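You operate a simulated robot arm through the tools that you are given. There is no shell and no other tool.

Carry out the task below with a simulated robot arm. There is one attempt and no reset: what you move stays moved.

## Task
Put things in order on the table top. At the end: the orange tub stands where the yellow glass stood; the brown bowl of red sauce is on the silver tray; the yellow glass stands where the brown bowl of red sauce stood; the teal bag clip stands where the orange tub stood; whatever was shut is shut again. Leave all else as you found it, and nothing knocked over.

Only the result counts: the job must be done as asked and must still hold three seconds after the hand-in. Knocking over, shifting, dropping, spilling or breaking anything else fails it.

## Robot
A 5-joint arm with a two-finger parallel gripper, fixed in place. Base frame: the origin is at the foot of the arm, x ahead of it, y to its left, z up; the work surface is at about z = 0. Lengths are in cm, angles in degrees, forces in N, time in s.
With the tool pointing down near the work surface it reaches from about 26 to 68 cm from the base axis. Its first joint turns from -66.0 to 66.0 degrees. The tool tilts only in the upright plane through the base axis and itself; it spins freely about its own axis. Payload 2.9 kg.
The TCP is the grasp point between the finger pads, 3 cm short of the fingertips. In the tool frame z runs along the fingers and y along their closing line. Largest opening 11 cm; finger width 2, thickness 1; the body of the gripper, 4.8 by 11.2 cm, starts 5.5 cm behind the TCP.
Orientation is told as [roll, pitch, yaw] about the base's x, y, z axes, in that order, counted from this pose: with the fingers straight down and closing along the base's y, the tool's x points along the base's -x, its y along +y and its z along -z.

## Interface
- The arm moves only by the tool step_arm. Its argument "series" is one flat list of numbers, 6 for each row, row after row: the shift along the tool's x, y, z in units of 20 mm (1.0 is 20 mm), then the turn, a rotation vector about the tool's x, y, z in units of 6 degrees (1.0 is 6 degrees). In form: [tx, ty, tz, ax, ay, az, tx, ty, tz, ax, ay, az, ...]. A call has 1 to 20 rows; each row shifts and turns the commanded pose from where the row before left it, along the tool's axes as they then stand. "grip" is the closure, from 0 (fully open) to 1 (shut), set as the call begins (left out, the last holds). A call with a number of a shift or a turn outside -1 to 1 is refused whole. Rows are played at 5 a second. More than 5 cm and 8.6 degrees between two rows, or a gripper value outside its range, and nothing of the call is played. Where a pose cannot be reached the arm comes as near as it can. A force on the tool above 40 N (or 10 N above the force at the start of the call, whichever is more), or a blocked arm, ends the call early, and 0.2 s more pass. The fingers move at their own pace (about 10.8 cm/s each) and stop on an object; they squeeze with about 40 N. The grip force told is the motor's: it shows also when the fingers shut on nothing. Time passes only in rows, and 0.2 s behind the last, so rows that do not move let the fingers close. It gives the time, the measured TCP pose, the force on the tool (base axes), the opening and the grip force at its end, in the units of the frame above (readings bear some noise), with the torque about the TCP (base axes, N m) and any sound that the robot's microphone picked up.
- Cameras (640 x 400 px; columns grow to the right, rows downward): "scene" is fixed at [2.26, -44.36, 60.63]; the picture's right is [0.88, -0.48, 0.00], its down [-0.27, -0.49, -0.83] and it looks along [0.40, 0.73, -0.56] (base axes); focal length 319 px, centre (320, 200). "wrist" rides on the gripper at [7.2, 1.7, -10.3] in the tool frame; the picture's right is [-0.23, 0.97, 0.00], its down [-0.76, -0.18, -0.62] and it looks along [-0.61, -0.14, 0.78] (tool axes); focal length 222 px, centre (320, 200).
- snapshot(camera): a new picture of that camera. No time passes.
- measure_at(camera, pixels): for up to 12 pixels [column, row] of the newest picture of that camera ("zoom" is the newest enlarged one), the place [x, y, z] in the base frame of the surface seen there, good to about 0.2 cm. No time passes.
- inspect(camera, box): a new picture of the part [left, top, right, bottom] of that camera's present view, enlarged. No time passes.
- close_job(): hands the job in; it is judged then, once.

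Open the gripper and draw the arm clear of the work before you hand the job in, unless the task says otherwise.

The tools are called after "Request:" as a command line: name --argument value ..., lists and objects as JSON in quotes. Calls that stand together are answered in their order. step_arm: Moves the arm, as the interface text tells. Its arguments: {"type":"object","properties":{"series":{"type":"array"},"grip":{"type":"number"}},"required":["series"]} The other tools are called the same way: snapshot (camera) takes a picture; measure_at (camera, pixels) gives the place of the surface under pixels of a picture; inspect (camera, box) takes an enlarged picture of a part of a camera's view; close_job () hands the job in.

At the start:

```text
clock: 0.0
tool_pos: [39.42, 25.68, 35.08]
orientation: [0.0, 0.0, 0.0]
ft_force: [-0.3, 0.6, 0.4]
moment: [0.01, 0.0, 0.03]
width: 10.98
grasp_force: 0.1
```

scene: 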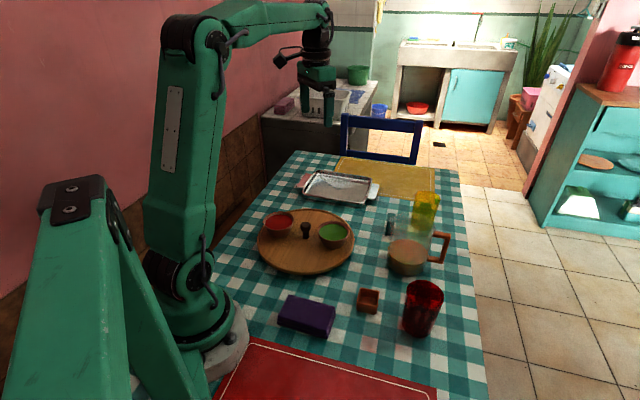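
wrist: 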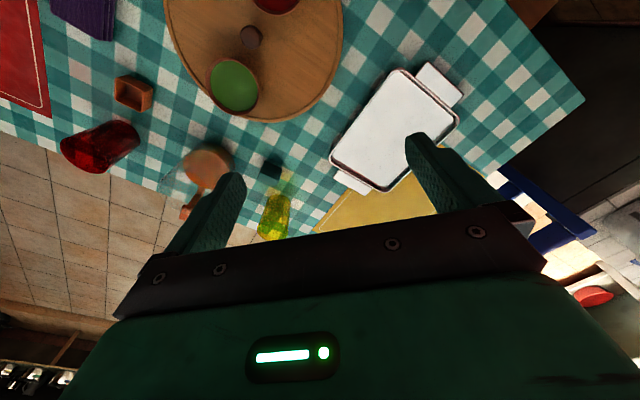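

I start by enlarging the scene view to identify the objects on the table (bowls near (278,224) and (333,235), the clear object near (407,255), small things near (367,300) and (389,228)).

Request:
inspect --camera "scene" --box '[240, 150, 480, 300]'

Request:
inspect --camera "scene" --box '[340, 180, 460, 255]'

Request:
inspect --camera "scene" --box '[250, 260, 460, 391]'

```text
2.67 times, centred on (360, 225) of scene
```

zoom: 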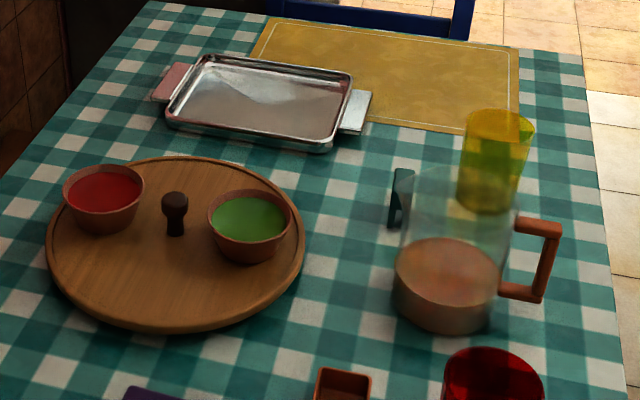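

```text
5.33 times, centred on (400, 218) of scene
```

zoom: 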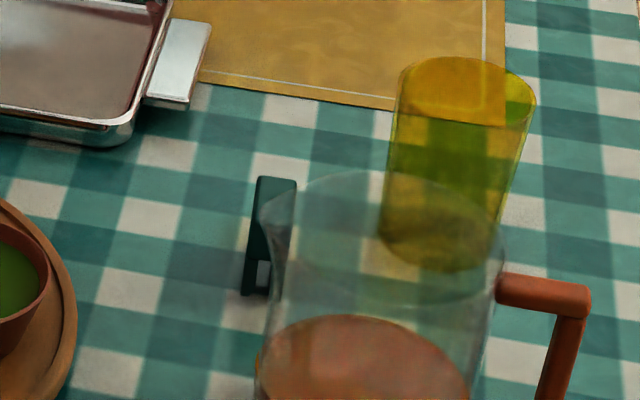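

```text
3.05 times, centred on (355, 326) of scene
```

zoom: 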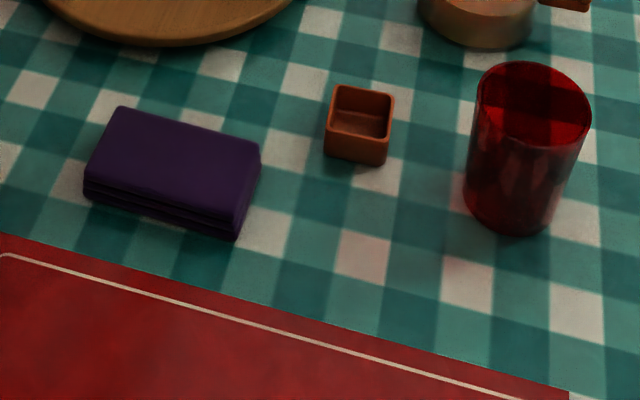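

The table holds a turntable with two bowls, a tray, the pitcher, clip, two glasses, tub and a purple block. I measure key points on each in the scene picture.

Request:
snapshot --camera "scene"

Request:
measure_at --camera "scene" --pixels '[[278, 224], [265, 222], [293, 220], [280, 233], [277, 213], [333, 234], [305, 225], [305, 250], [260, 245], [352, 245], [338, 188], [388, 228]]'

Request:
measure_at --camera "scene" --pixels '[[360, 291], [377, 292], [368, 298], [375, 308], [361, 307], [426, 195], [415, 197], [437, 198], [421, 220], [407, 255], [440, 240], [422, 300]]'

```text
taken
```

scene: 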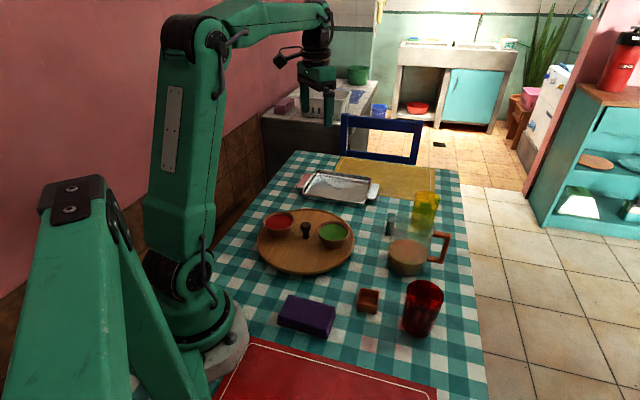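

```text
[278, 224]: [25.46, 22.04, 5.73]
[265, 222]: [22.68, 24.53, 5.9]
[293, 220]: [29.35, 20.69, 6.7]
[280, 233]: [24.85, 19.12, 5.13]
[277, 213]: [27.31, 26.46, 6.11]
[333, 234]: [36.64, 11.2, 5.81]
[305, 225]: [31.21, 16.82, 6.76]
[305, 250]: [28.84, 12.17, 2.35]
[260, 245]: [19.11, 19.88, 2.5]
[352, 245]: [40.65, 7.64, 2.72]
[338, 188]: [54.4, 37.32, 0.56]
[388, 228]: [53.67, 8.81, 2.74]
```

```text
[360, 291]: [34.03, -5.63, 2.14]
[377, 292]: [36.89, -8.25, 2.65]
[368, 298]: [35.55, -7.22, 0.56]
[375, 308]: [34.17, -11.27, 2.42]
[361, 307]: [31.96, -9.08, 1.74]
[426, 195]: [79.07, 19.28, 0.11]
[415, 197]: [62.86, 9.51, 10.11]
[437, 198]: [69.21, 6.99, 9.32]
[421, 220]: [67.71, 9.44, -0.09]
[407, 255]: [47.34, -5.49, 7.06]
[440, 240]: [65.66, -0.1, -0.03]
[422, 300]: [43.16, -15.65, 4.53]
```

Opaque surfaces measure well, and the glass is seen through. I zoom on the red bowl and measure its rim and base contact for its exact centre.

Request:
inspect --camera "scene" --box '[250, 200, 314, 240]'

```text
10.00 times, centred on (282, 220) of scene
```

zoom: 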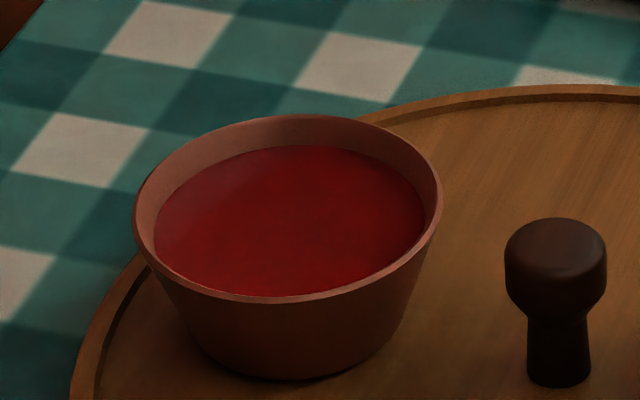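

The bowl rim shows at zoom (137,215), (438,200), (265,299), (290,118); I measure the rim, sauce, wall bottom, knob and board.

Request:
measure_at --camera "zoom" --pixels '[[138, 215], [439, 205], [265, 298], [290, 118], [170, 275], [400, 255], [200, 150], [290, 220], [285, 375], [190, 330], [555, 250], [500, 370]]'

Request:
inspect --camera "scene" --box '[250, 195, 362, 265]'

```text
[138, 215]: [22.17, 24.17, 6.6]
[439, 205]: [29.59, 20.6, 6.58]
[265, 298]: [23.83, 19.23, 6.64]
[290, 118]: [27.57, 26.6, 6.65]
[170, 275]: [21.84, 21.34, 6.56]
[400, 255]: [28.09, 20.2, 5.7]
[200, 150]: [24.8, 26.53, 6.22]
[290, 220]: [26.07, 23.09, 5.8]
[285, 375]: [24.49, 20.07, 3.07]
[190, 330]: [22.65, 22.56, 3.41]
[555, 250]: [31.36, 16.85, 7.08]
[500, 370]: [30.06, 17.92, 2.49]
```

```text
5.71 times, centred on (306, 230) of scene
```

zoom: 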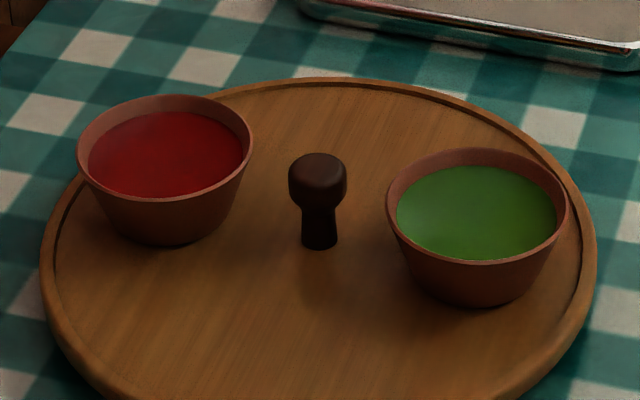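

The bowl's rim centre is about (25.8, 22.6) with 8.2 cm diameter and the board at z≈2.45. Next I zoom on the tray.

Request:
inspect --camera "scene" --box '[290, 160, 386, 220]'

Request:
measure_at --camera "zoom" --pixels '[[148, 70], [530, 110], [100, 225], [440, 275], [310, 180], [200, 150], [450, 180], [260, 240], [570, 165], [75, 135], [300, 90], [320, 265]]'

```text
6.67 times, centred on (338, 190) of scene
```

zoom: 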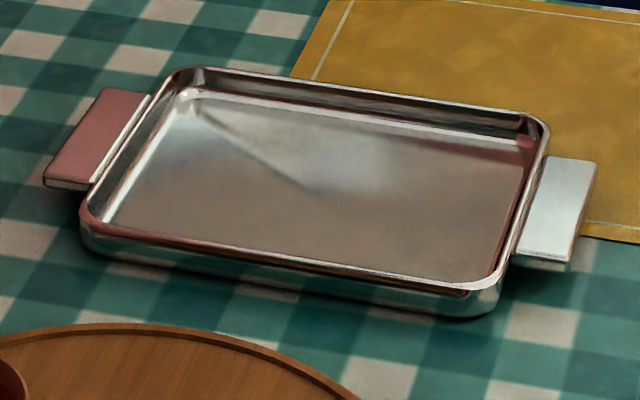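

```text
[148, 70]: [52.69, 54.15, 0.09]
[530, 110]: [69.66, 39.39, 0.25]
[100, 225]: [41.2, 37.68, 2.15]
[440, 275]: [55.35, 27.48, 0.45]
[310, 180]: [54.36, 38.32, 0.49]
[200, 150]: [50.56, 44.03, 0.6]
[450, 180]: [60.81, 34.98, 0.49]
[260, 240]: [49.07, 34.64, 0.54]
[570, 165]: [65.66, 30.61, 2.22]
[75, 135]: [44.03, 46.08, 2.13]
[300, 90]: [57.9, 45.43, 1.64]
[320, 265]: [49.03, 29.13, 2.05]
```

The tray floor is at z≈0.5 and its rim at about 2.1. I measure the inner floor corners to find its centre.

Request:
measure_at --camera "zoom" --pixels '[[125, 222], [460, 275], [518, 160], [205, 105], [300, 248], [360, 118], [165, 165], [490, 215], [180, 72], [540, 125], [85, 205], [490, 285]]'

Request:
inspect --camera "scene" --box '[372, 180, 460, 235]'

```text
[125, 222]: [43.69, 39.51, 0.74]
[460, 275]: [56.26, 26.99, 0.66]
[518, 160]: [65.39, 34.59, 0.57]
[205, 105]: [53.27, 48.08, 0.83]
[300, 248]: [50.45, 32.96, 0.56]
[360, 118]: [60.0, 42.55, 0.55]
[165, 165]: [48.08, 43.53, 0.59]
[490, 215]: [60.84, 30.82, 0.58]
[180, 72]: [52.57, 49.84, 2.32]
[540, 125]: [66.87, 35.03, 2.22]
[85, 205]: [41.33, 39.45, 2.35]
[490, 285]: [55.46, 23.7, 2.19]
```

```text
7.27 times, centred on (416, 208) of scene
```

zoom: 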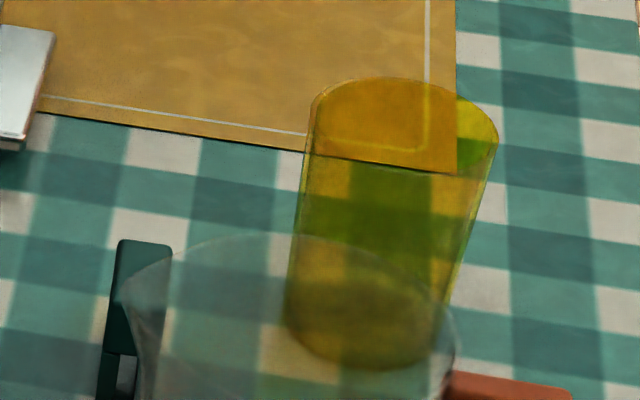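

The tray centre is about (54.6, 37.3). Now I measure the yellow glass edges and clip in this zoom: rim at (313,105), (496,135), (400,80), base near (290,330), (370,368).

Request:
measure_at --camera "zoom" --pixels '[[311, 110], [497, 138], [400, 78], [480, 110], [340, 85], [303, 180], [288, 300], [470, 220], [440, 330], [360, 369], [145, 242], [120, 300]]'

Request:
inspect --camera "scene" --box '[376, 210, 456, 260]'

```text
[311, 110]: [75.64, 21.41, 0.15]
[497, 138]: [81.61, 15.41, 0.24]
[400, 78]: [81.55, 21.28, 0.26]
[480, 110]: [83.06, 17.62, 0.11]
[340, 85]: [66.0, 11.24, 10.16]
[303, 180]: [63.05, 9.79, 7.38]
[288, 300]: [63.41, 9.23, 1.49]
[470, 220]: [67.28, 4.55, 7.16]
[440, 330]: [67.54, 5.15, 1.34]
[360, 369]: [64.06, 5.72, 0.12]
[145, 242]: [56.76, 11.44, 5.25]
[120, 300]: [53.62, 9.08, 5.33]
```

```text
8.00 times, centred on (416, 235) of scene
```

zoom: 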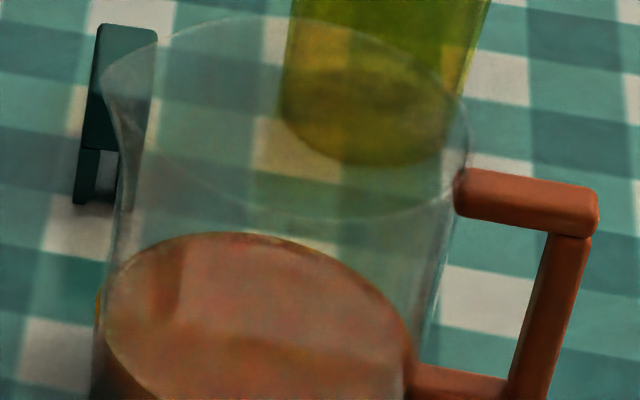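

The glass is about 6.7 cm wide around (65.3, 7.4). I move the arm high above to about (42, 8, 35) so that the wrist camera sees the glass, clip and pitcher from above.

Request:
step_arm --series '[-0.144, -0.98, 0, 0, 0, 0, -0.144, -0.98, 0, 0, 0, 0, -0.144, -0.98, 0, 0, 0, 0, -0.144, -0.98, 0, 0, 0, 0, -0.144, -0.98, 0, 0, 0, 0, -0.144, -0.98, 0, 0, 0, 0, -0.144, -0.98, 0, 0, 0, 0, -0.144, -0.98, 0, 0, 0, 0, -0.144, -0.98, 0, 0, 0, 0]' --grip 0

Request:
snapshot --camera "wrist"

```text
clock: 2.0
tool_pos: [42.0, 7.93, 35.02]
orientation: [-0.1, 0.0, 0.0]
ft_force: [-0.3, 0.0, -0.6]
moment: [-0.02, 0.04, 0.01]
width: 11.01
grasp_force: 0.0
```

```text
taken
```

wrist: 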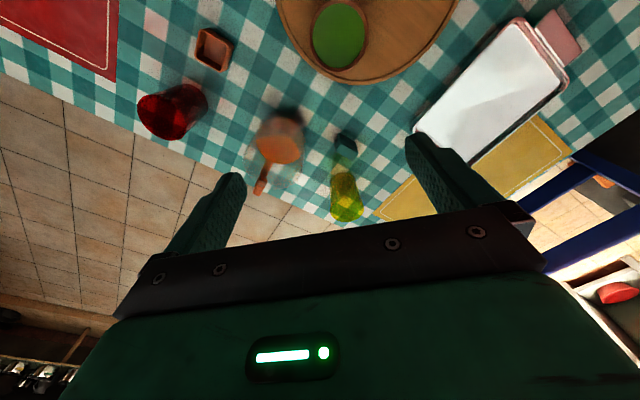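

The yellow glass shows at about (346,190), the clip at (345,145), and the pitcher at (280,145). I zoom there.

Request:
inspect --camera "wrist" --box '[240, 90, 416, 200]'

Request:
inspect --camera "wrist" --box '[310, 120, 406, 240]'

```text
3.64 times, centred on (328, 145) of wrist
```

zoom: 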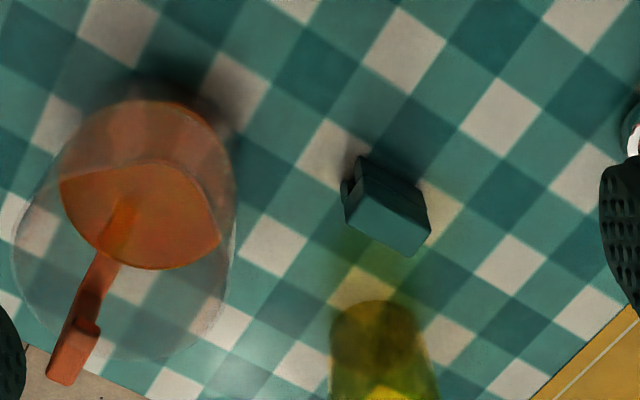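

```text
3.33 times, centred on (358, 180) of wrist
```

zoom: 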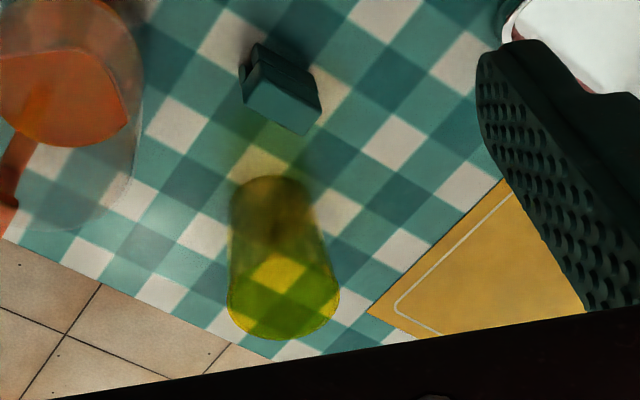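

In the second zoom the clip's top face is around (285,105), the glass base ring is near (270,180)-(310,230) and its rim at (228,300)-(338,295). I measure these.

Request:
measure_at --camera "zoom" --pixels '[[253, 85], [270, 78], [320, 98], [305, 132], [245, 110], [285, 105], [243, 70], [260, 48], [229, 300], [338, 290], [285, 338], [232, 250]]'

Request:
measure_at --camera "zoom" --pixels '[[233, 200], [310, 195], [270, 177], [325, 250], [240, 325], [330, 320], [100, 220], [140, 60], [128, 120], [10, 140], [60, 100], [10, 180]]'

```text
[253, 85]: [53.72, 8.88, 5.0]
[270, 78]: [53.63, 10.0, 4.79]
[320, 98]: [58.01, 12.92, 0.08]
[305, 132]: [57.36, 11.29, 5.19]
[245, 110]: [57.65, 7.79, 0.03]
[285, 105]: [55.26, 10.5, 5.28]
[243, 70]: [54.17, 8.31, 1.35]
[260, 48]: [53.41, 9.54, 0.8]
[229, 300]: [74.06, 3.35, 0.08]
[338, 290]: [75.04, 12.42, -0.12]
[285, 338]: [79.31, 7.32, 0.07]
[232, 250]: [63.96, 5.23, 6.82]
```

```text
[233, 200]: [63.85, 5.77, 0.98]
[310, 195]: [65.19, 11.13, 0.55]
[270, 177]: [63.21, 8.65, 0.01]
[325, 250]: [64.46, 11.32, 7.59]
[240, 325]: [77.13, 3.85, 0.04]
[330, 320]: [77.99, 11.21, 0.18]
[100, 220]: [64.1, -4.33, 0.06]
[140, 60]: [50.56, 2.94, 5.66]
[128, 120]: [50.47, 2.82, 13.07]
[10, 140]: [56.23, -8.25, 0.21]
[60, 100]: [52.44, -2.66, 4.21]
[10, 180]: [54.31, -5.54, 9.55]
```

The glass fits a circle centred (66.3, 8.1), base radius 3.2, top about 3.7, height about 10. Now I zoom on the tub at wrist (213,48) from here.

Request:
inspect --camera "wrist" --box '[173, 20, 253, 70]'

Request:
inspect --camera "scene" --box '[344, 275, 392, 325]'

```text
8.00 times, centred on (213, 45) of wrist
```

zoom: 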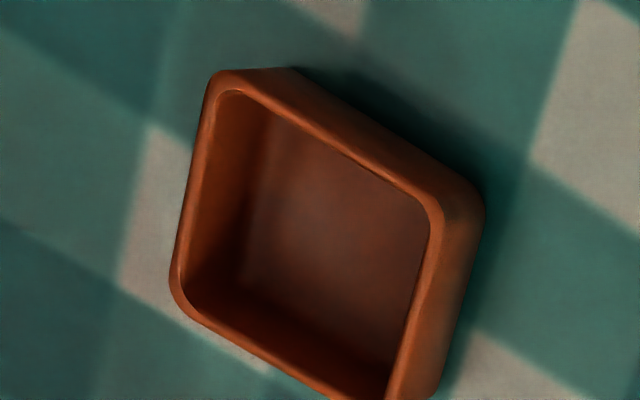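

```text
8.00 times, centred on (368, 300) of scene
```

zoom: 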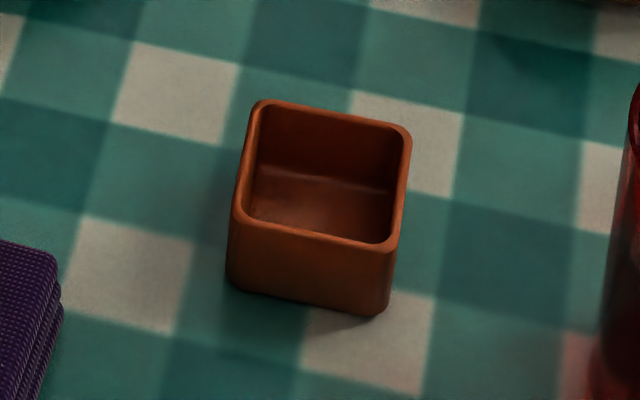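

The tub's rim corners in the scene zoom are about (258,104), (408,130), (385,245), (238,214). I measure them along with the front wall and the floor.

Request:
measure_at --camera "zoom" --pixels '[[262, 105], [405, 132], [388, 246], [238, 214], [330, 116], [312, 235], [246, 160], [400, 190], [310, 270], [232, 282], [380, 312], [320, 200]]'

Request:
inspect --camera "scene" --box '[374, 208, 414, 248]'

```text
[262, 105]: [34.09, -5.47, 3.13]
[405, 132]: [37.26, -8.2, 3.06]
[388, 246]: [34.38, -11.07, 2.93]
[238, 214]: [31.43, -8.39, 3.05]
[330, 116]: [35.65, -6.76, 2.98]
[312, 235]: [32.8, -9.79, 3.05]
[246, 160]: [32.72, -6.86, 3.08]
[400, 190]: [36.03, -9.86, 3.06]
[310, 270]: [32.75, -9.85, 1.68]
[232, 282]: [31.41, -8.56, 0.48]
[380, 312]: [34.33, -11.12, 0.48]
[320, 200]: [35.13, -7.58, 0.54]
```

```text
10.00 times, centred on (394, 228) of scene
```

zoom: 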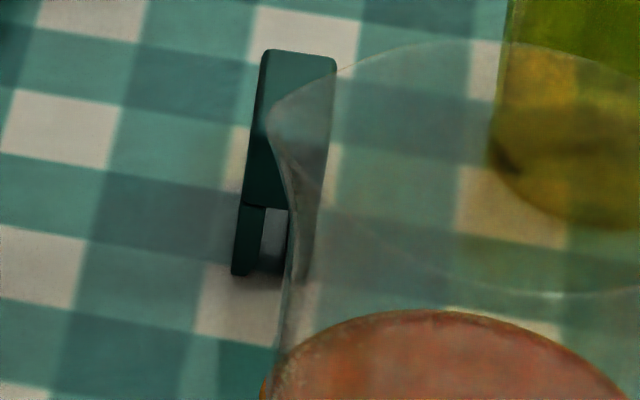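

The tub is a 4.1 cm square centred (34.3, -8.3), edges at about -43°/47°. I start with the red bowl: go above (25.8, 22.65) at z=20, then spin to yaw 48° so that the fingers close along the line through the turntable's knob.

Request:
step_arm --series '[0.81, 0.736, 0.75, 0, 0, 0, 0.81, 0.736, 0.75, 0, 0, 0, 0.81, 0.736, 0.75, 0, 0, 0, 0.81, 0.736, 0.75, 0, 0, 0, 0.81, 0.736, 0.75, 0, 0, 0, 0.81, 0.736, 0.75, 0, 0, 0, 0.81, 0.736, 0.75, 0, 0, 0, 0.81, 0.736, 0.75, 0, 0, 0, 0.81, 0.736, 0.75, 0, 0, 0, 0.81, 0.736, 0.75, 0, 0, 0, 0, 0, 0, 0, 0, -1, 0, 0, 0, 0, 0, -1, 0, 0, 0, 0, 0, -1, 0, 0, 0, 0, 0, -1, 0, 0, 0, 0, 0, -1, 0, 0, 0, 0, 0, -1, 0, 0, 0, 0, 0, -1, 0, 0, 0, 0, 0, -0.97]' --grip 0

Request:
snapshot --camera "wrist"

Request:
snapshot --camera "scene"

```text
clock: 5.8
tool_pos: [25.91, 22.59, 20.11]
orientation: [0.1, 0.1, 47.9]
ft_force: [-0.7, 0.2, 0.0]
moment: [0.02, 0.01, 0.0]
width: 10.99
grasp_force: 0.1
```

```text
taken
```

wrist: 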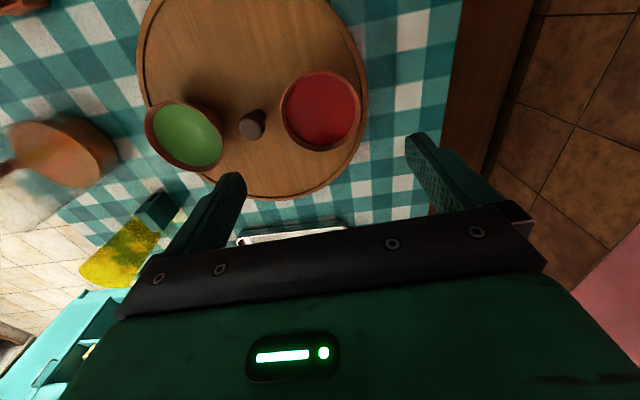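

```text
taken
```

scene: 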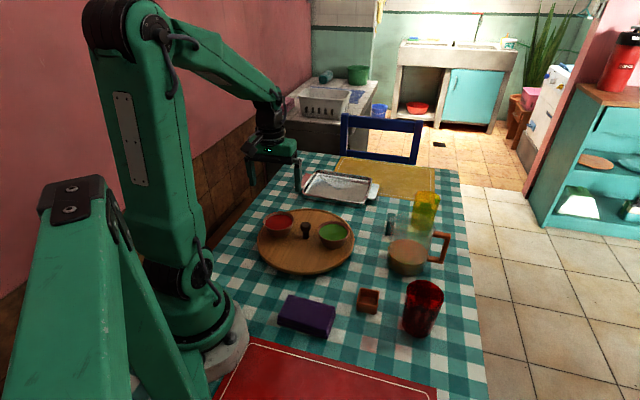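

The bowl appears at (320,110) in the wrist view, right where the point under the TCP projects (320,114). I measure its rim from this view to refine the centre.

Request:
inspect --camera "wrist" --box '[230, 60, 390, 160]'

```text
4.00 times, centred on (310, 110) of wrist
```

zoom: 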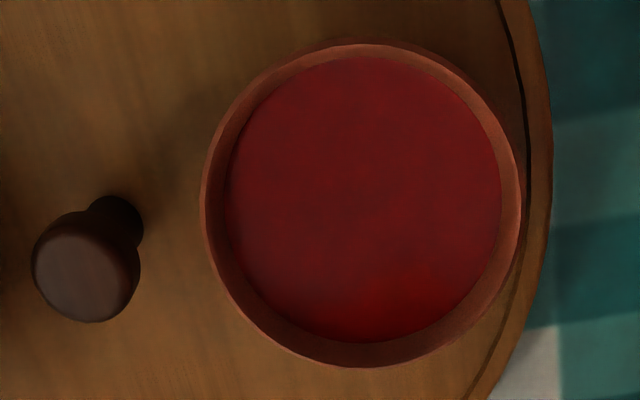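

Request:
measure_at --camera "zoom" --pixels '[[203, 205], [518, 210], [370, 46], [360, 364], [255, 88], [480, 90], [245, 320], [475, 322], [85, 265], [120, 210], [150, 300], [365, 200]]'

```text
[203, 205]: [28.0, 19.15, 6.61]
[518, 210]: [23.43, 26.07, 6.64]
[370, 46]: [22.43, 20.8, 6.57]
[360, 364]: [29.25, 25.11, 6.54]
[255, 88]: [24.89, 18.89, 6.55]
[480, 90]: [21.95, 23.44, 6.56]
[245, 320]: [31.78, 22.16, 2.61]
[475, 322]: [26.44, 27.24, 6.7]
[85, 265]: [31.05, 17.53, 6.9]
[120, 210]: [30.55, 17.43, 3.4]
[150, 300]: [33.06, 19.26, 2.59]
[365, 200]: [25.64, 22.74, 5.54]
```

The bowl centre refines to (25.78, 22.75), but the knob (radius about 1.3 at (31.1, 17.4)) would crowd a finger at this yaw. I spin back to yaw 15° so that the finger misses the knob, correct the centre by 2 mm, and descend to z≈11.

Request:
step_arm --series '[0, 0, 0, 0, 0, 1, 0, 0, 0, 0, 0, 1, 0, 0, 0, 0, 0, 1, 0, 0, 0, 0, 0, 1, 0, 0, 0, 0, 0, 1, 0, 0, 0, 0, 0, 0.48, 0.042, 0.094, 0, 0, 0, 0, 0, 0, 0.75, 0, 0, 0, 0, 0, 0.75, 0, 0, 0, 0, 0, 0.75, 0, 0, 0, 0, 0, 0.75, 0, 0, 0, 0, 0, 0.75, 0, 0, 0, 0, 0, 0.75, 0, 0, 0, 0, 0, 0, 0, 0, 0]' --grip 0

Request:
snapshot --camera "wrist"

Request:
inspect --camera "scene" --box '[220, 150, 380, 250]'

```text
clock: 8.8
tool_pos: [25.58, 22.93, 10.96]
orientation: [-0.1, 0.0, 15.0]
ft_force: [-0.4, -0.1, 0.5]
moment: [0.03, -0.02, -0.03]
width: 10.99
grasp_force: 0.2
```

```text
taken
```

wrist: 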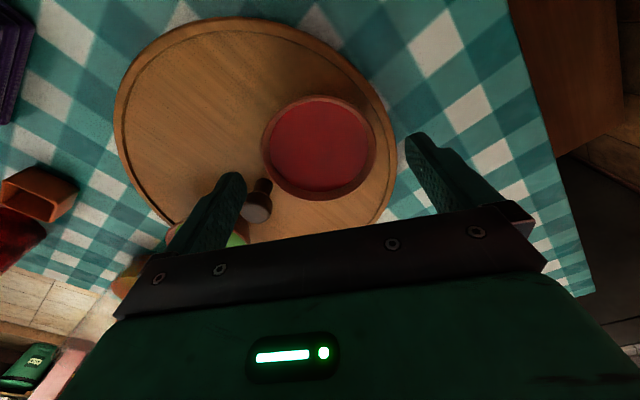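

```text
4.00 times, centred on (300, 200) of scene
```

zoom: 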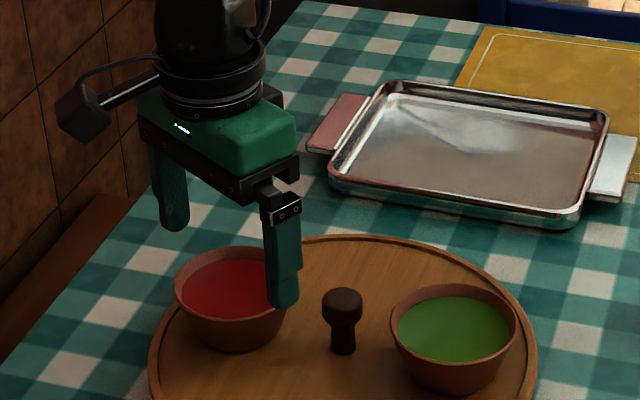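

The bowl sits centred between the fingers (columns 261–376, TCP axis at 320). I measure the rim once more from here before going down.

Request:
measure_at --camera "wrist" --pixels '[[263, 140], [375, 142], [318, 97], [312, 199], [280, 108], [358, 110], [275, 185], [360, 182], [258, 212], [318, 145], [262, 190], [385, 205]]'

```text
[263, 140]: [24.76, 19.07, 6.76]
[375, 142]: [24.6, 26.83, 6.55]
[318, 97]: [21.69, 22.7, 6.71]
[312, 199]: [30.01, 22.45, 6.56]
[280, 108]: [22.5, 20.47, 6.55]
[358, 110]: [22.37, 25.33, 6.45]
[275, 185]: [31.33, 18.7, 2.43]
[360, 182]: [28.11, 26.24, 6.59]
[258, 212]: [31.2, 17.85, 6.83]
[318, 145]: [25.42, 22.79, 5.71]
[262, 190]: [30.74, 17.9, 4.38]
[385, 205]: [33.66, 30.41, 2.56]
```

The centre reads about (25.84, 22.87), within 2 mm of the TCP axis. I descend to z≈6.7, keeping the fingertips about 1.2 cm above the board.

Request:
step_arm --series '[-0.06, -0.04, 0.4, 0, 0, 0, 0, 0, 0.4, 0, 0, 0, 0, 0, 0.4, 0, 0, 0, 0, 0, 0.4, 0, 0, 0, 0, 0, 0.3, 0, 0, 0, 0, 0, 0.22, 0, 0, 0, 0, 0, 0, 0, 0, 0]' --grip 0

Request:
inspect --camera "scene" --box '[220, 170, 348, 250]'

Request:
snapshot --camera "wrist"

```text
clock: 10.4
tool_pos: [25.56, 22.86, 6.89]
orientation: [0.0, 0.0, 15.0]
ft_force: [0.4, 0.0, 0.5]
moment: [0.0, 0.02, -0.02]
width: 11.01
grasp_force: 0.0
```

```text
5.00 times, centred on (284, 210) of scene
```

zoom: 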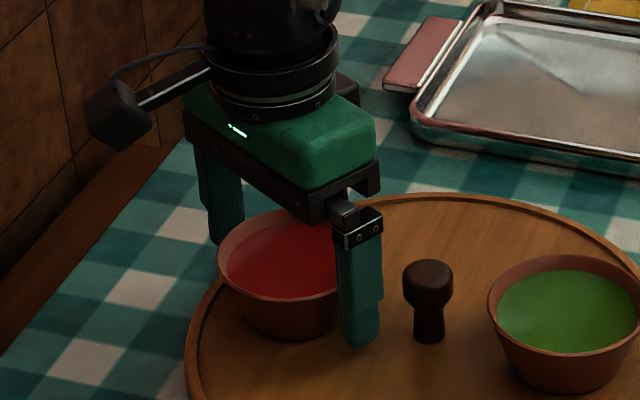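

```text
taken
```

wrist: 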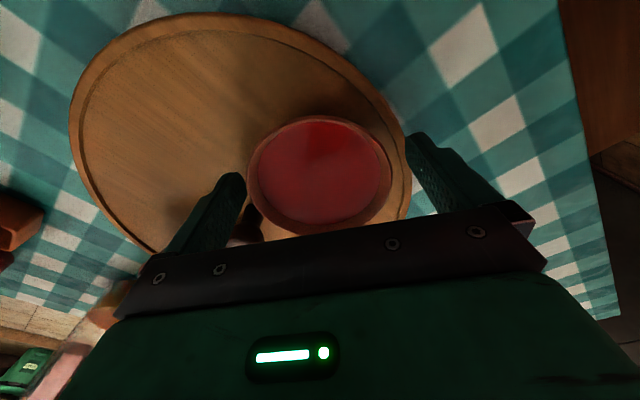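

The rim (columns 248–393, rows 117–235) matches exactly a bowl centred on the TCP. I close the gripper on it without moving.

Request:
step_arm --series '[0, 0, 0, 0, 0, 0, 0, 0, 0, 0, 0, 0, 0, 0, 0, 0, 0, 0, 0, 0, 0, 0, 0, 0, 0, 0, 0, 0, 0, 0]' --grip 1

Request:
inspect --camera "scene" --box '[220, 170, 380, 270]'

```text
clock: 11.6
tool_pos: [25.64, 22.82, 6.89]
orientation: [0.0, 0.0, 15.0]
ft_force: [0.2, 0.8, -0.8]
moment: [-0.01, 0.0, -0.01]
width: 8.39
grasp_force: 39.8
```

```text
4.00 times, centred on (300, 220) of scene
```

zoom: 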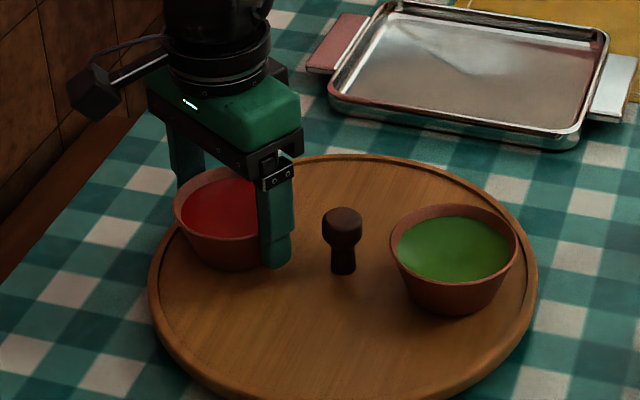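

The fingers hold the bowl at 8.4 cm with 40 N and the turntable looks unmoved. I lift slowly by about 10 cm.

Request:
step_arm --series '[0, 0, -0.15, 0, 0, 0, 0, 0, -0.3, 0, 0, 0, 0, 0, -0.45, 0, 0, 0, 0, 0, -0.5, 0, 0, 0, 0, 0, -0.5, 0, 0, 0, 0, 0, -0.5, 0, 0, 0, 0, 0, -0.5, 0, 0, 0, 0, 0, -0.5, 0, 0, 0, 0, 0, -0.5, 0, 0, 0, 0, 0, -0.5, 0, 0, 0, 0, 0, -0.4, 0, 0, 0, 0, 0, -0.2, 0, 0, 0, 0, 0, 0, 0, 0, 0]'

Request:
inspect --camera "scene" --box '[220, 150, 380, 250]'

Request:
snapshot --camera "wrist"

```text
clock: 14.4
tool_pos: [25.72, 22.84, 16.88]
orientation: [0.0, 0.0, 14.9]
ft_force: [-0.4, -0.2, -1.5]
moment: [-0.03, 0.03, 0.02]
width: 8.4
grasp_force: 39.8
```

```text
4.00 times, centred on (300, 200) of scene
```

zoom: 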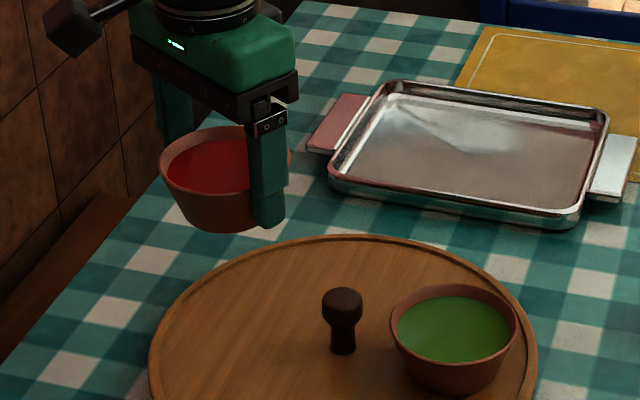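

```text
taken
```

wrist: 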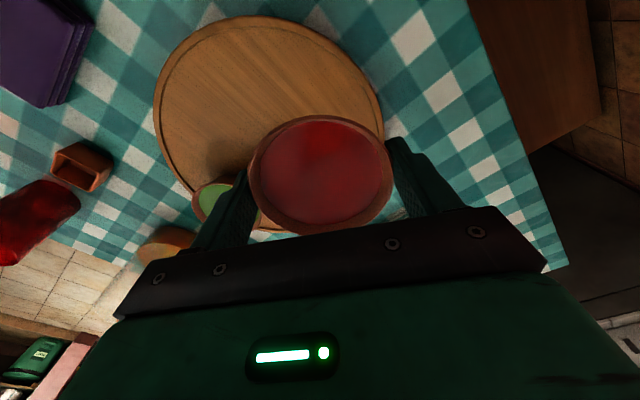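

The bowl hangs level. I carry it smoothly toward the tray, to about (53.4, 36.3), descending a little to z≈12 to stay within reach.

Request:
step_arm --series '[-0.2, 0.0385, 0, 0, 0, 0, -0.4, 0.077, 0, 0, 0, 0, -0.6, 0.1155, 0, 0, 0, 0, -0.8, 0.154, 0, 0, 0, 0, -0.927, 0.1784, 0.1, 0, 0, 0, -0.927, 0.1784, 0.2, 0, 0, 0, -0.927, 0.1784, 0.22, 0, 0, 0, -0.927, 0.1784, 0.22, 0, 0, 0, -0.927, 0.1784, 0.22, 0, 0, 0, -0.927, 0.1784, 0.22, 0, 0, 0, -0.927, 0.1784, 0.22, 0, 0, 0, -0.927, 0.1784, 0.22, 0, 0, 0, -0.927, 0.1784, 0.22, 0, 0, 0, -0.927, 0.1784, 0.22, 0, 0, 0, -0.927, 0.1784, 0.22, 0, 0, 0, -0.927, 0.1784, 0.22, 0, 0, 0, -0.8, 0.154, 0, 0, 0, 0, -0.6, 0.1155, 0, 0, 0, 0, -0.4, 0.077, 0, 0, 0, 0, -0.2, 0.0385, 0, 0, 0, 0]'

Request:
snapshot --camera "wrist"

Request:
inspect --camera "scene" --box '[250, 120, 442, 240]'

```text
clock: 18.6
tool_pos: [53.46, 36.25, 11.85]
orientation: [0.0, -0.1, 15.0]
ft_force: [-0.5, 0.3, -1.1]
moment: [-0.03, 0.07, 0.02]
width: 8.38
grasp_force: 40.0
```

```text
taken
```

wrist: 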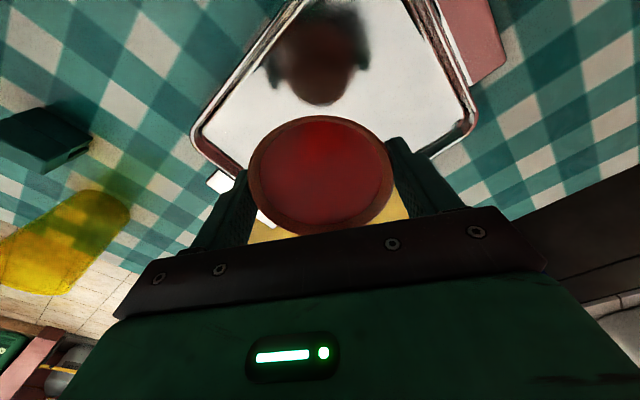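

```text
3.33 times, centred on (346, 180) of scene
```

zoom: 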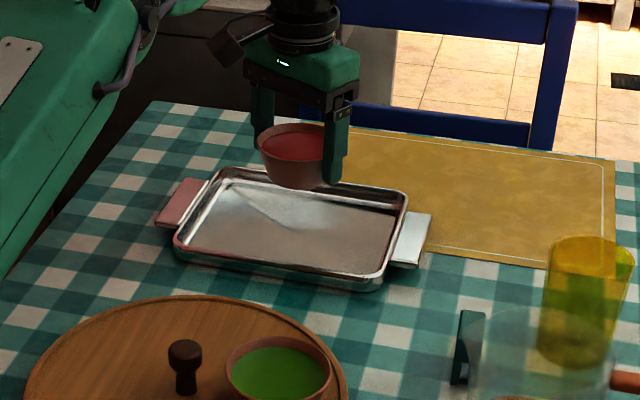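

The bowl is over the tray at z=11.85 with its bottom about 4.4 cm below the TCP, so contact is expected at TCP z≈4.95. I descend to about 5.35 first.

Request:
step_arm --series '[0, 0, 0.3, 0, 0, 0, 0, 0, 0.5, 0, 0, 0, 0, 0, 0.5, 0, 0, 0, 0, 0, 0.5, 0, 0, 0, 0, 0, 0.4, 0, 0, 0, 0, 0, 0.3, 0, 0, 0, 0, 0, 0.3, 0, 0, 0, 0, 0, 0.2, 0, 0, 0, 0, 0, 0.15, 0, 0, 0, 0, 0, 0.1, 0, 0, 0, 0, 0, 0, 0, 0, 0]'

Request:
inspect --camera "scene" --box '[282, 140, 402, 215]'

Request:
snapshot --camera "wrist"

```text
clock: 21.0
tool_pos: [53.47, 36.31, 5.21]
orientation: [0.0, -0.1, 14.9]
ft_force: [0.0, -0.2, -2.2]
moment: [0.01, -0.05, 0.03]
width: 8.41
grasp_force: 40.4
```

```text
5.33 times, centred on (342, 178) of scene
```

zoom: 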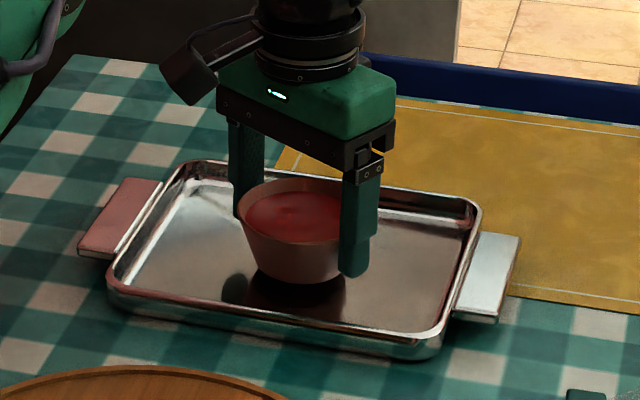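

```text
taken
```

wrist: 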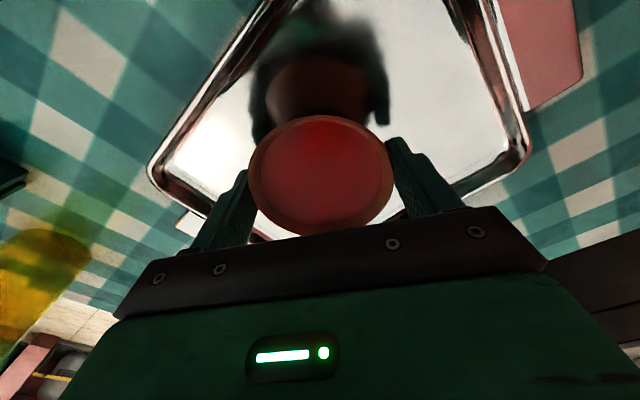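

The bowl is well inside the tray walls and just above the floor. I lower in small 1–2 mm steps watching the force.

Request:
step_arm --series '[0, 0, 0.08, 0, 0, 0, 0, 0, 0.05, 0, 0, 0, 0, 0, 0.05, 0, 0, 0, 0, 0, 0, 0, 0, 0]'

```text
clock: 22.0
tool_pos: [53.42, 36.2, 4.94]
orientation: [0.0, 0.1, 15.0]
ft_force: [-0.3, 0.2, -2.1]
moment: [-0.01, 0.0, -0.02]
width: 8.41
grasp_force: 39.8
```

The force is still just the bowl's weight (-2.1 N), so it isn't touching yet; I go on in 1 mm steps.

Request:
step_arm --series '[0, 0, 0.05, 0, 0, 0, 0, 0, 0.05, 0, 0, 0, 0, 0, 0, 0, 0, 0]'

Request:
inspect --camera "scene" --box '[310, 170, 374, 210]'

```text
clock: 22.8
tool_pos: [53.4, 36.13, 4.87]
orientation: [0.0, 0.0, 15.0]
ft_force: [-2.2, -0.8, 3.6]
moment: [-0.06, 0.16, 0.02]
width: 8.41
grasp_force: 40.0
```

```text
10.00 times, centred on (342, 190) of scene
```

zoom: 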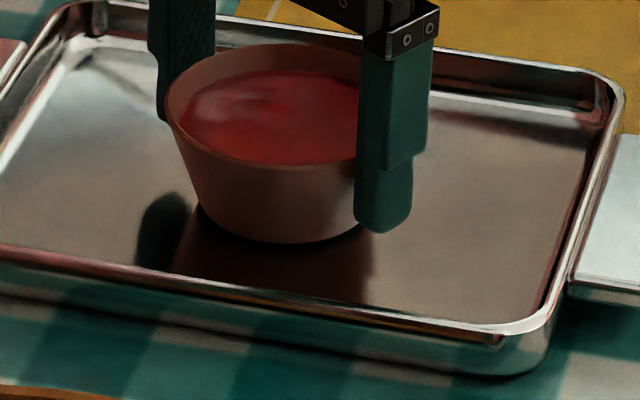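

The force jumped to +3.6 N, so the bowl rests on the tray. I open the fingers partly (about 9.7 cm) so they stay inside the tray walls.

Request:
step_arm --series '[0, 0, 0, 0, 0, 0, 0, 0, 0, 0, 0, 0, 0, 0, 0, 0, 0, 0, 0, 0, 0, 0, 0, 0]' --grip 0.12

Request:
snapshot --camera "wrist"

Request:
inspect --camera "scene" --box '[302, 150, 398, 210]'

```text
clock: 23.8
tool_pos: [53.49, 36.26, 4.92]
orientation: [0.0, -0.1, 15.0]
ft_force: [0.3, 0.3, 0.2]
moment: [-0.02, 0.01, 0.01]
width: 9.67
grasp_force: 0.2
```

```text
taken
```

wrist: 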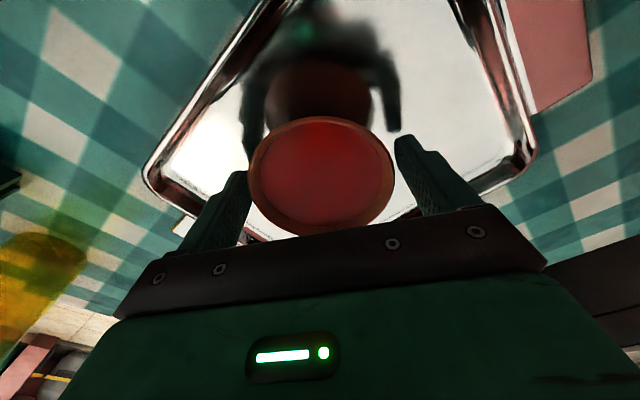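

```text
6.67 times, centred on (350, 180) of scene
```

zoom: 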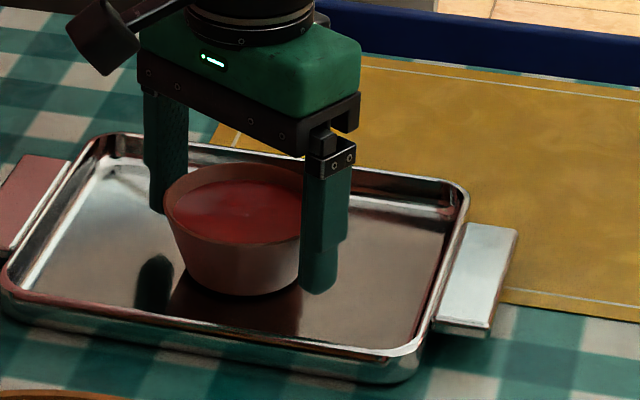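

The bowl is free of both fingers. I raise straight up about 12 cm and check.

Request:
step_arm --series '[0, 0, -0.2, 0, 0, 0, 0, 0, -0.4, 0, 0, 0, 0, 0, -0.6, 0, 0, 0, 0, 0, -0.8, 0, 0, 0, 0, 0, -0.8, 0, 0, 0, 0, 0, -0.8, 0, 0, 0, 0, 0, -0.8, 0, 0, 0, 0, 0, -0.8, 0, 0, 0, 0, 0, -0.8, 0, 0, 0, 0, 0, 0, 0, 0, 0]'

Request:
snapshot --camera "wrist"

Request:
snapshot --camera "scene"

```text
clock: 26.0
tool_pos: [53.56, 36.27, 16.95]
orientation: [0.0, 0.0, 15.0]
ft_force: [-0.1, 0.7, 0.2]
moment: [-0.02, 0.01, -0.02]
width: 9.69
grasp_force: 0.0
```

```text
taken
```

wrist: 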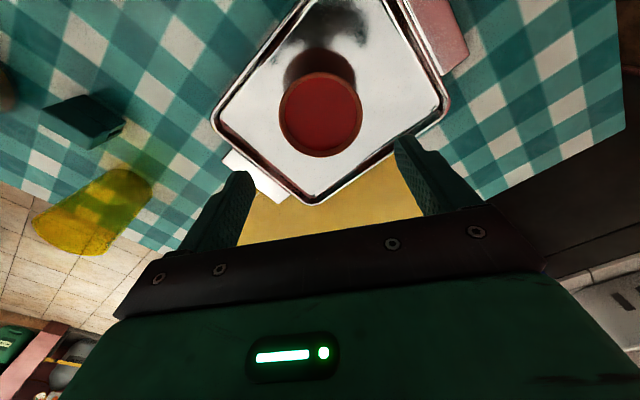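

```text
taken
```

scene: 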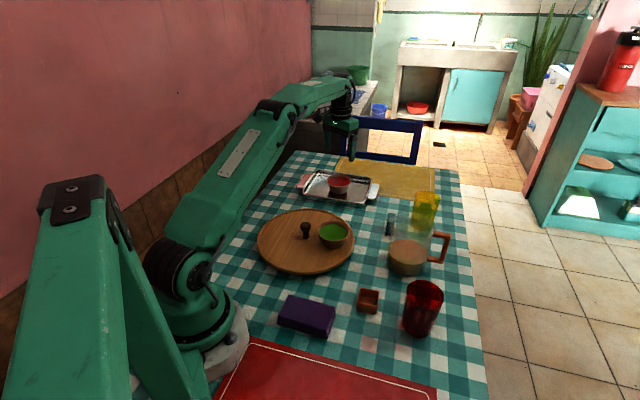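

The bowl stands in the tray. From here the wrist camera sees the yellow glass (95,210) and clip (90,120), so I zoom on them to refine.

Request:
inspect --camera "wrist" --box '[10, 80, 202, 270]'

```text
2.11 times, centred on (106, 175) of wrist
```

zoom: 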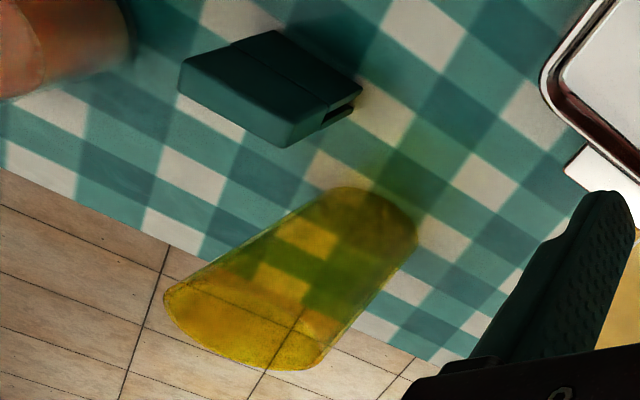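

I measure the glass silhouette points (e.g. (245,232), (362,310), base (350,187), (418,230)) and the clip's corners.

Request:
measure_at --camera "zoom" --pixels '[[240, 240], [365, 305], [300, 205], [400, 262], [345, 188], [417, 232], [395, 200], [200, 265], [335, 340], [180, 285], [168, 300], [310, 368]]'

Request:
measure_at --camera "zoom" --pixels '[[185, 65], [182, 90], [280, 145], [295, 120], [272, 35], [360, 85], [322, 108], [235, 45], [235, 85], [300, 80], [340, 112], [285, 100]]'

```text
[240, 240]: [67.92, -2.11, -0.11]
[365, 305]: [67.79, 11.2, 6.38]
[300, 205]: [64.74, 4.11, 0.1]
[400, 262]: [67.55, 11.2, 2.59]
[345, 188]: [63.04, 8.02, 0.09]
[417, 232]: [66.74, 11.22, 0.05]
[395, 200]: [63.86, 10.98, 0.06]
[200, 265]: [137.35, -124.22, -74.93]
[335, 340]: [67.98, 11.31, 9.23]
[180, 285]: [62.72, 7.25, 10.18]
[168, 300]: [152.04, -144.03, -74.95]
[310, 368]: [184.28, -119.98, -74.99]
```

```text
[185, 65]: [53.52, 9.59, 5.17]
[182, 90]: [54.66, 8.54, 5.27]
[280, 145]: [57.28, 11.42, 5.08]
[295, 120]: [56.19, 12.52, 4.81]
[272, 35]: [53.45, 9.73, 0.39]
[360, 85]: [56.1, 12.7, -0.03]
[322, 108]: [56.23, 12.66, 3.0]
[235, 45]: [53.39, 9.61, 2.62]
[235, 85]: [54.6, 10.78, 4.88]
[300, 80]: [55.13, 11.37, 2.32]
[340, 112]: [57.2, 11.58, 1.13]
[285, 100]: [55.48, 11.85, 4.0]
```

The glass refines to centre (66.3, 8.1) and the clip to (55.4, 10.5), 3.9×1.6 with long axis at 47°. I turn to yaw 7° and carry the open gripper at z=17 over to above the glass.

Request:
step_arm --series '[0, 0, 0, 0, 0, 0.667, 0, 0, 0, 0, 0, 0.667, -0.1259, -0.4, 0, 0, 0, 0, -0.2204, -0.7, 0, 0, 0, 0, -0.2823, -0.8968, 0, 0, 0, 0, -0.2823, -0.8968, 0, 0, 0, 0, -0.2823, -0.8968, 0, 0, 0, 0, -0.2823, -0.8968, 0, 0, 0, 0, -0.2823, -0.8968, 0, 0, 0, 0, -0.2823, -0.8968, 0, 0, 0, 0, -0.2823, -0.8968, 0, 0, 0, 0, -0.2823, -0.8968, 0, 0, 0, 0, -0.2823, -0.8968, 0, 0, 0, 0, -0.2823, -0.8968, 0, 0, 0, 0, -0.2823, -0.8968, 0, 0, 0, 0, -0.2823, -0.8968, 0, 0, 0, 0, -0.2823, -0.8968, 0, 0, 0, 0, -0.2823, -0.8968, 0, 0, 0, 0, -0.2204, -0.7, 0, 0, 0, 0, -0.1259, -0.4, 0, 0, 0, 0]' --grip 0

Request:
snapshot --camera "wrist"

Request:
inspect --camera "scene" --box '[330, 120, 506, 230]'

```text
clock: 30.2
tool_pos: [66.07, 8.1, 16.7]
orientation: [0.0, 0.0, 6.9]
ft_force: [-0.6, 0.1, -0.1]
moment: [-0.01, 0.01, 0.0]
width: 11.0
grasp_force: 0.0
```

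```text
taken
```

wrist: 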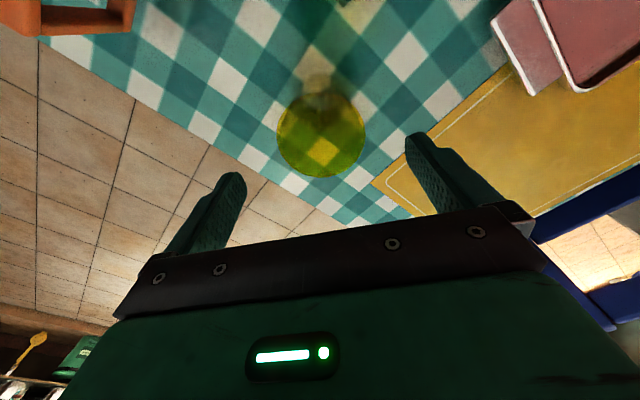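

```text
3.64 times, centred on (418, 175) of scene
```

zoom: 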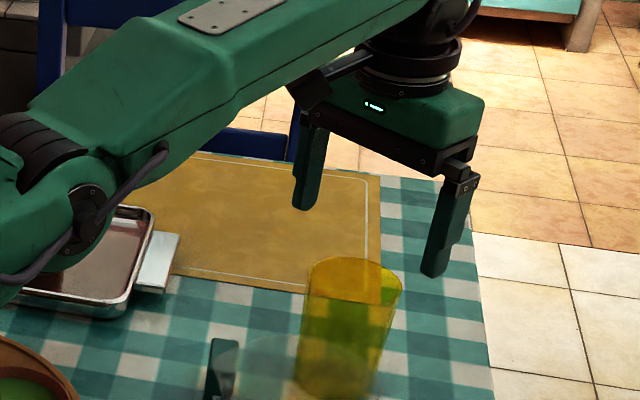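

The glass rim (columns 277–366, rows 93–178) projects exactly where a glass centred under the TCP should. I descend with open fingers to z≈6.3.

Request:
step_arm --series '[0, 0, 0.3, 0, 0, 0, 0, 0, 0.6, 0, 0, 0, 0, 0, 0.6, 0, 0, 0, 0, 0, 0.6, 0, 0, 0, 0, 0, 0.6, 0, 0, 0, 0, 0, 0.6, 0, 0, 0, 0, 0, 0.6, 0, 0, 0, 0, 0, 0.5, 0, 0, 0, 0, 0, 0.4, 0, 0, 0, 0, 0, 0.3, 0, 0, 0, 0, 0, 0.15, 0, 0, 0, 0, 0, 0, 0, 0, 0]' --grip 0

Request:
snapshot --camera "wrist"

Request:
inspect --camera "scene" --box '[350, 140, 510, 240]'

```text
clock: 32.8
tool_pos: [67.41, 8.13, 6.47]
orientation: [0.0, 0.1, 6.9]
ft_force: [0.1, -1.0, -0.2]
moment: [0.04, -0.01, 0.01]
width: 11.01
grasp_force: 0.1
out of reach, approached as far as the arm can: row 3, 6, 11
```

```text
taken
```

wrist: 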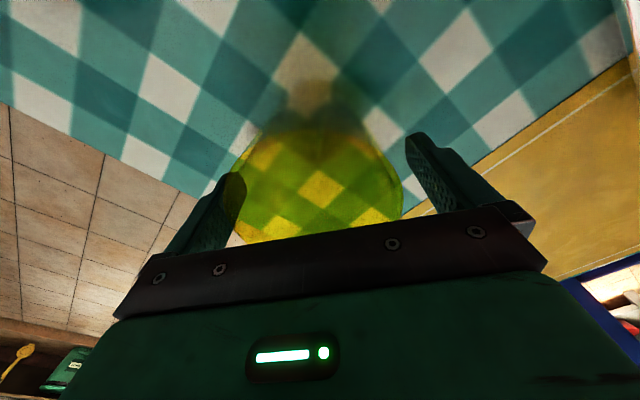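

```text
4.00 times, centred on (430, 190) of scene
```

zoom: 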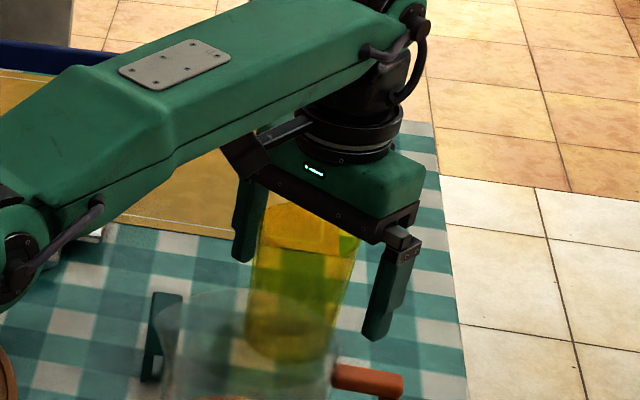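

The reading says x=67.41 with "out of reach" flags at some rows, so the TCP may sit about 1 cm beyond the glass centre. I zoom on the wrist view to check.

Request:
inspect --camera "wrist" --box '[200, 110, 440, 260]'

Request:
step_arm --series '[0, 0, 0, 0, 0, 0]'

```text
2.67 times, centred on (320, 185) of wrist
```

zoom: 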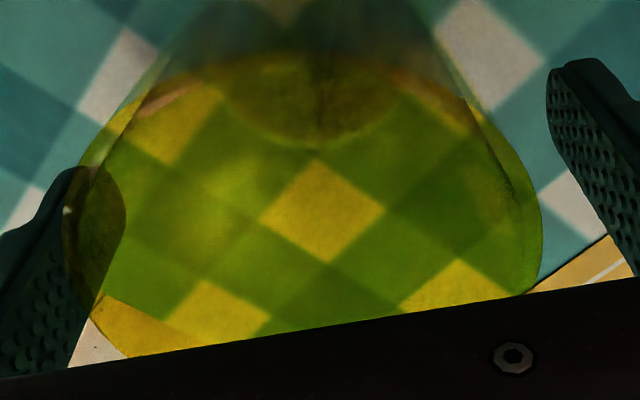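

```text
clock: 33.2
tool_pos: [67.39, 8.16, 6.42]
orientation: [0.0, 0.1, 7.0]
ft_force: [-0.9, -0.1, -0.6]
moment: [0.02, 0.01, 0.0]
width: 10.99
grasp_force: 0.0
```

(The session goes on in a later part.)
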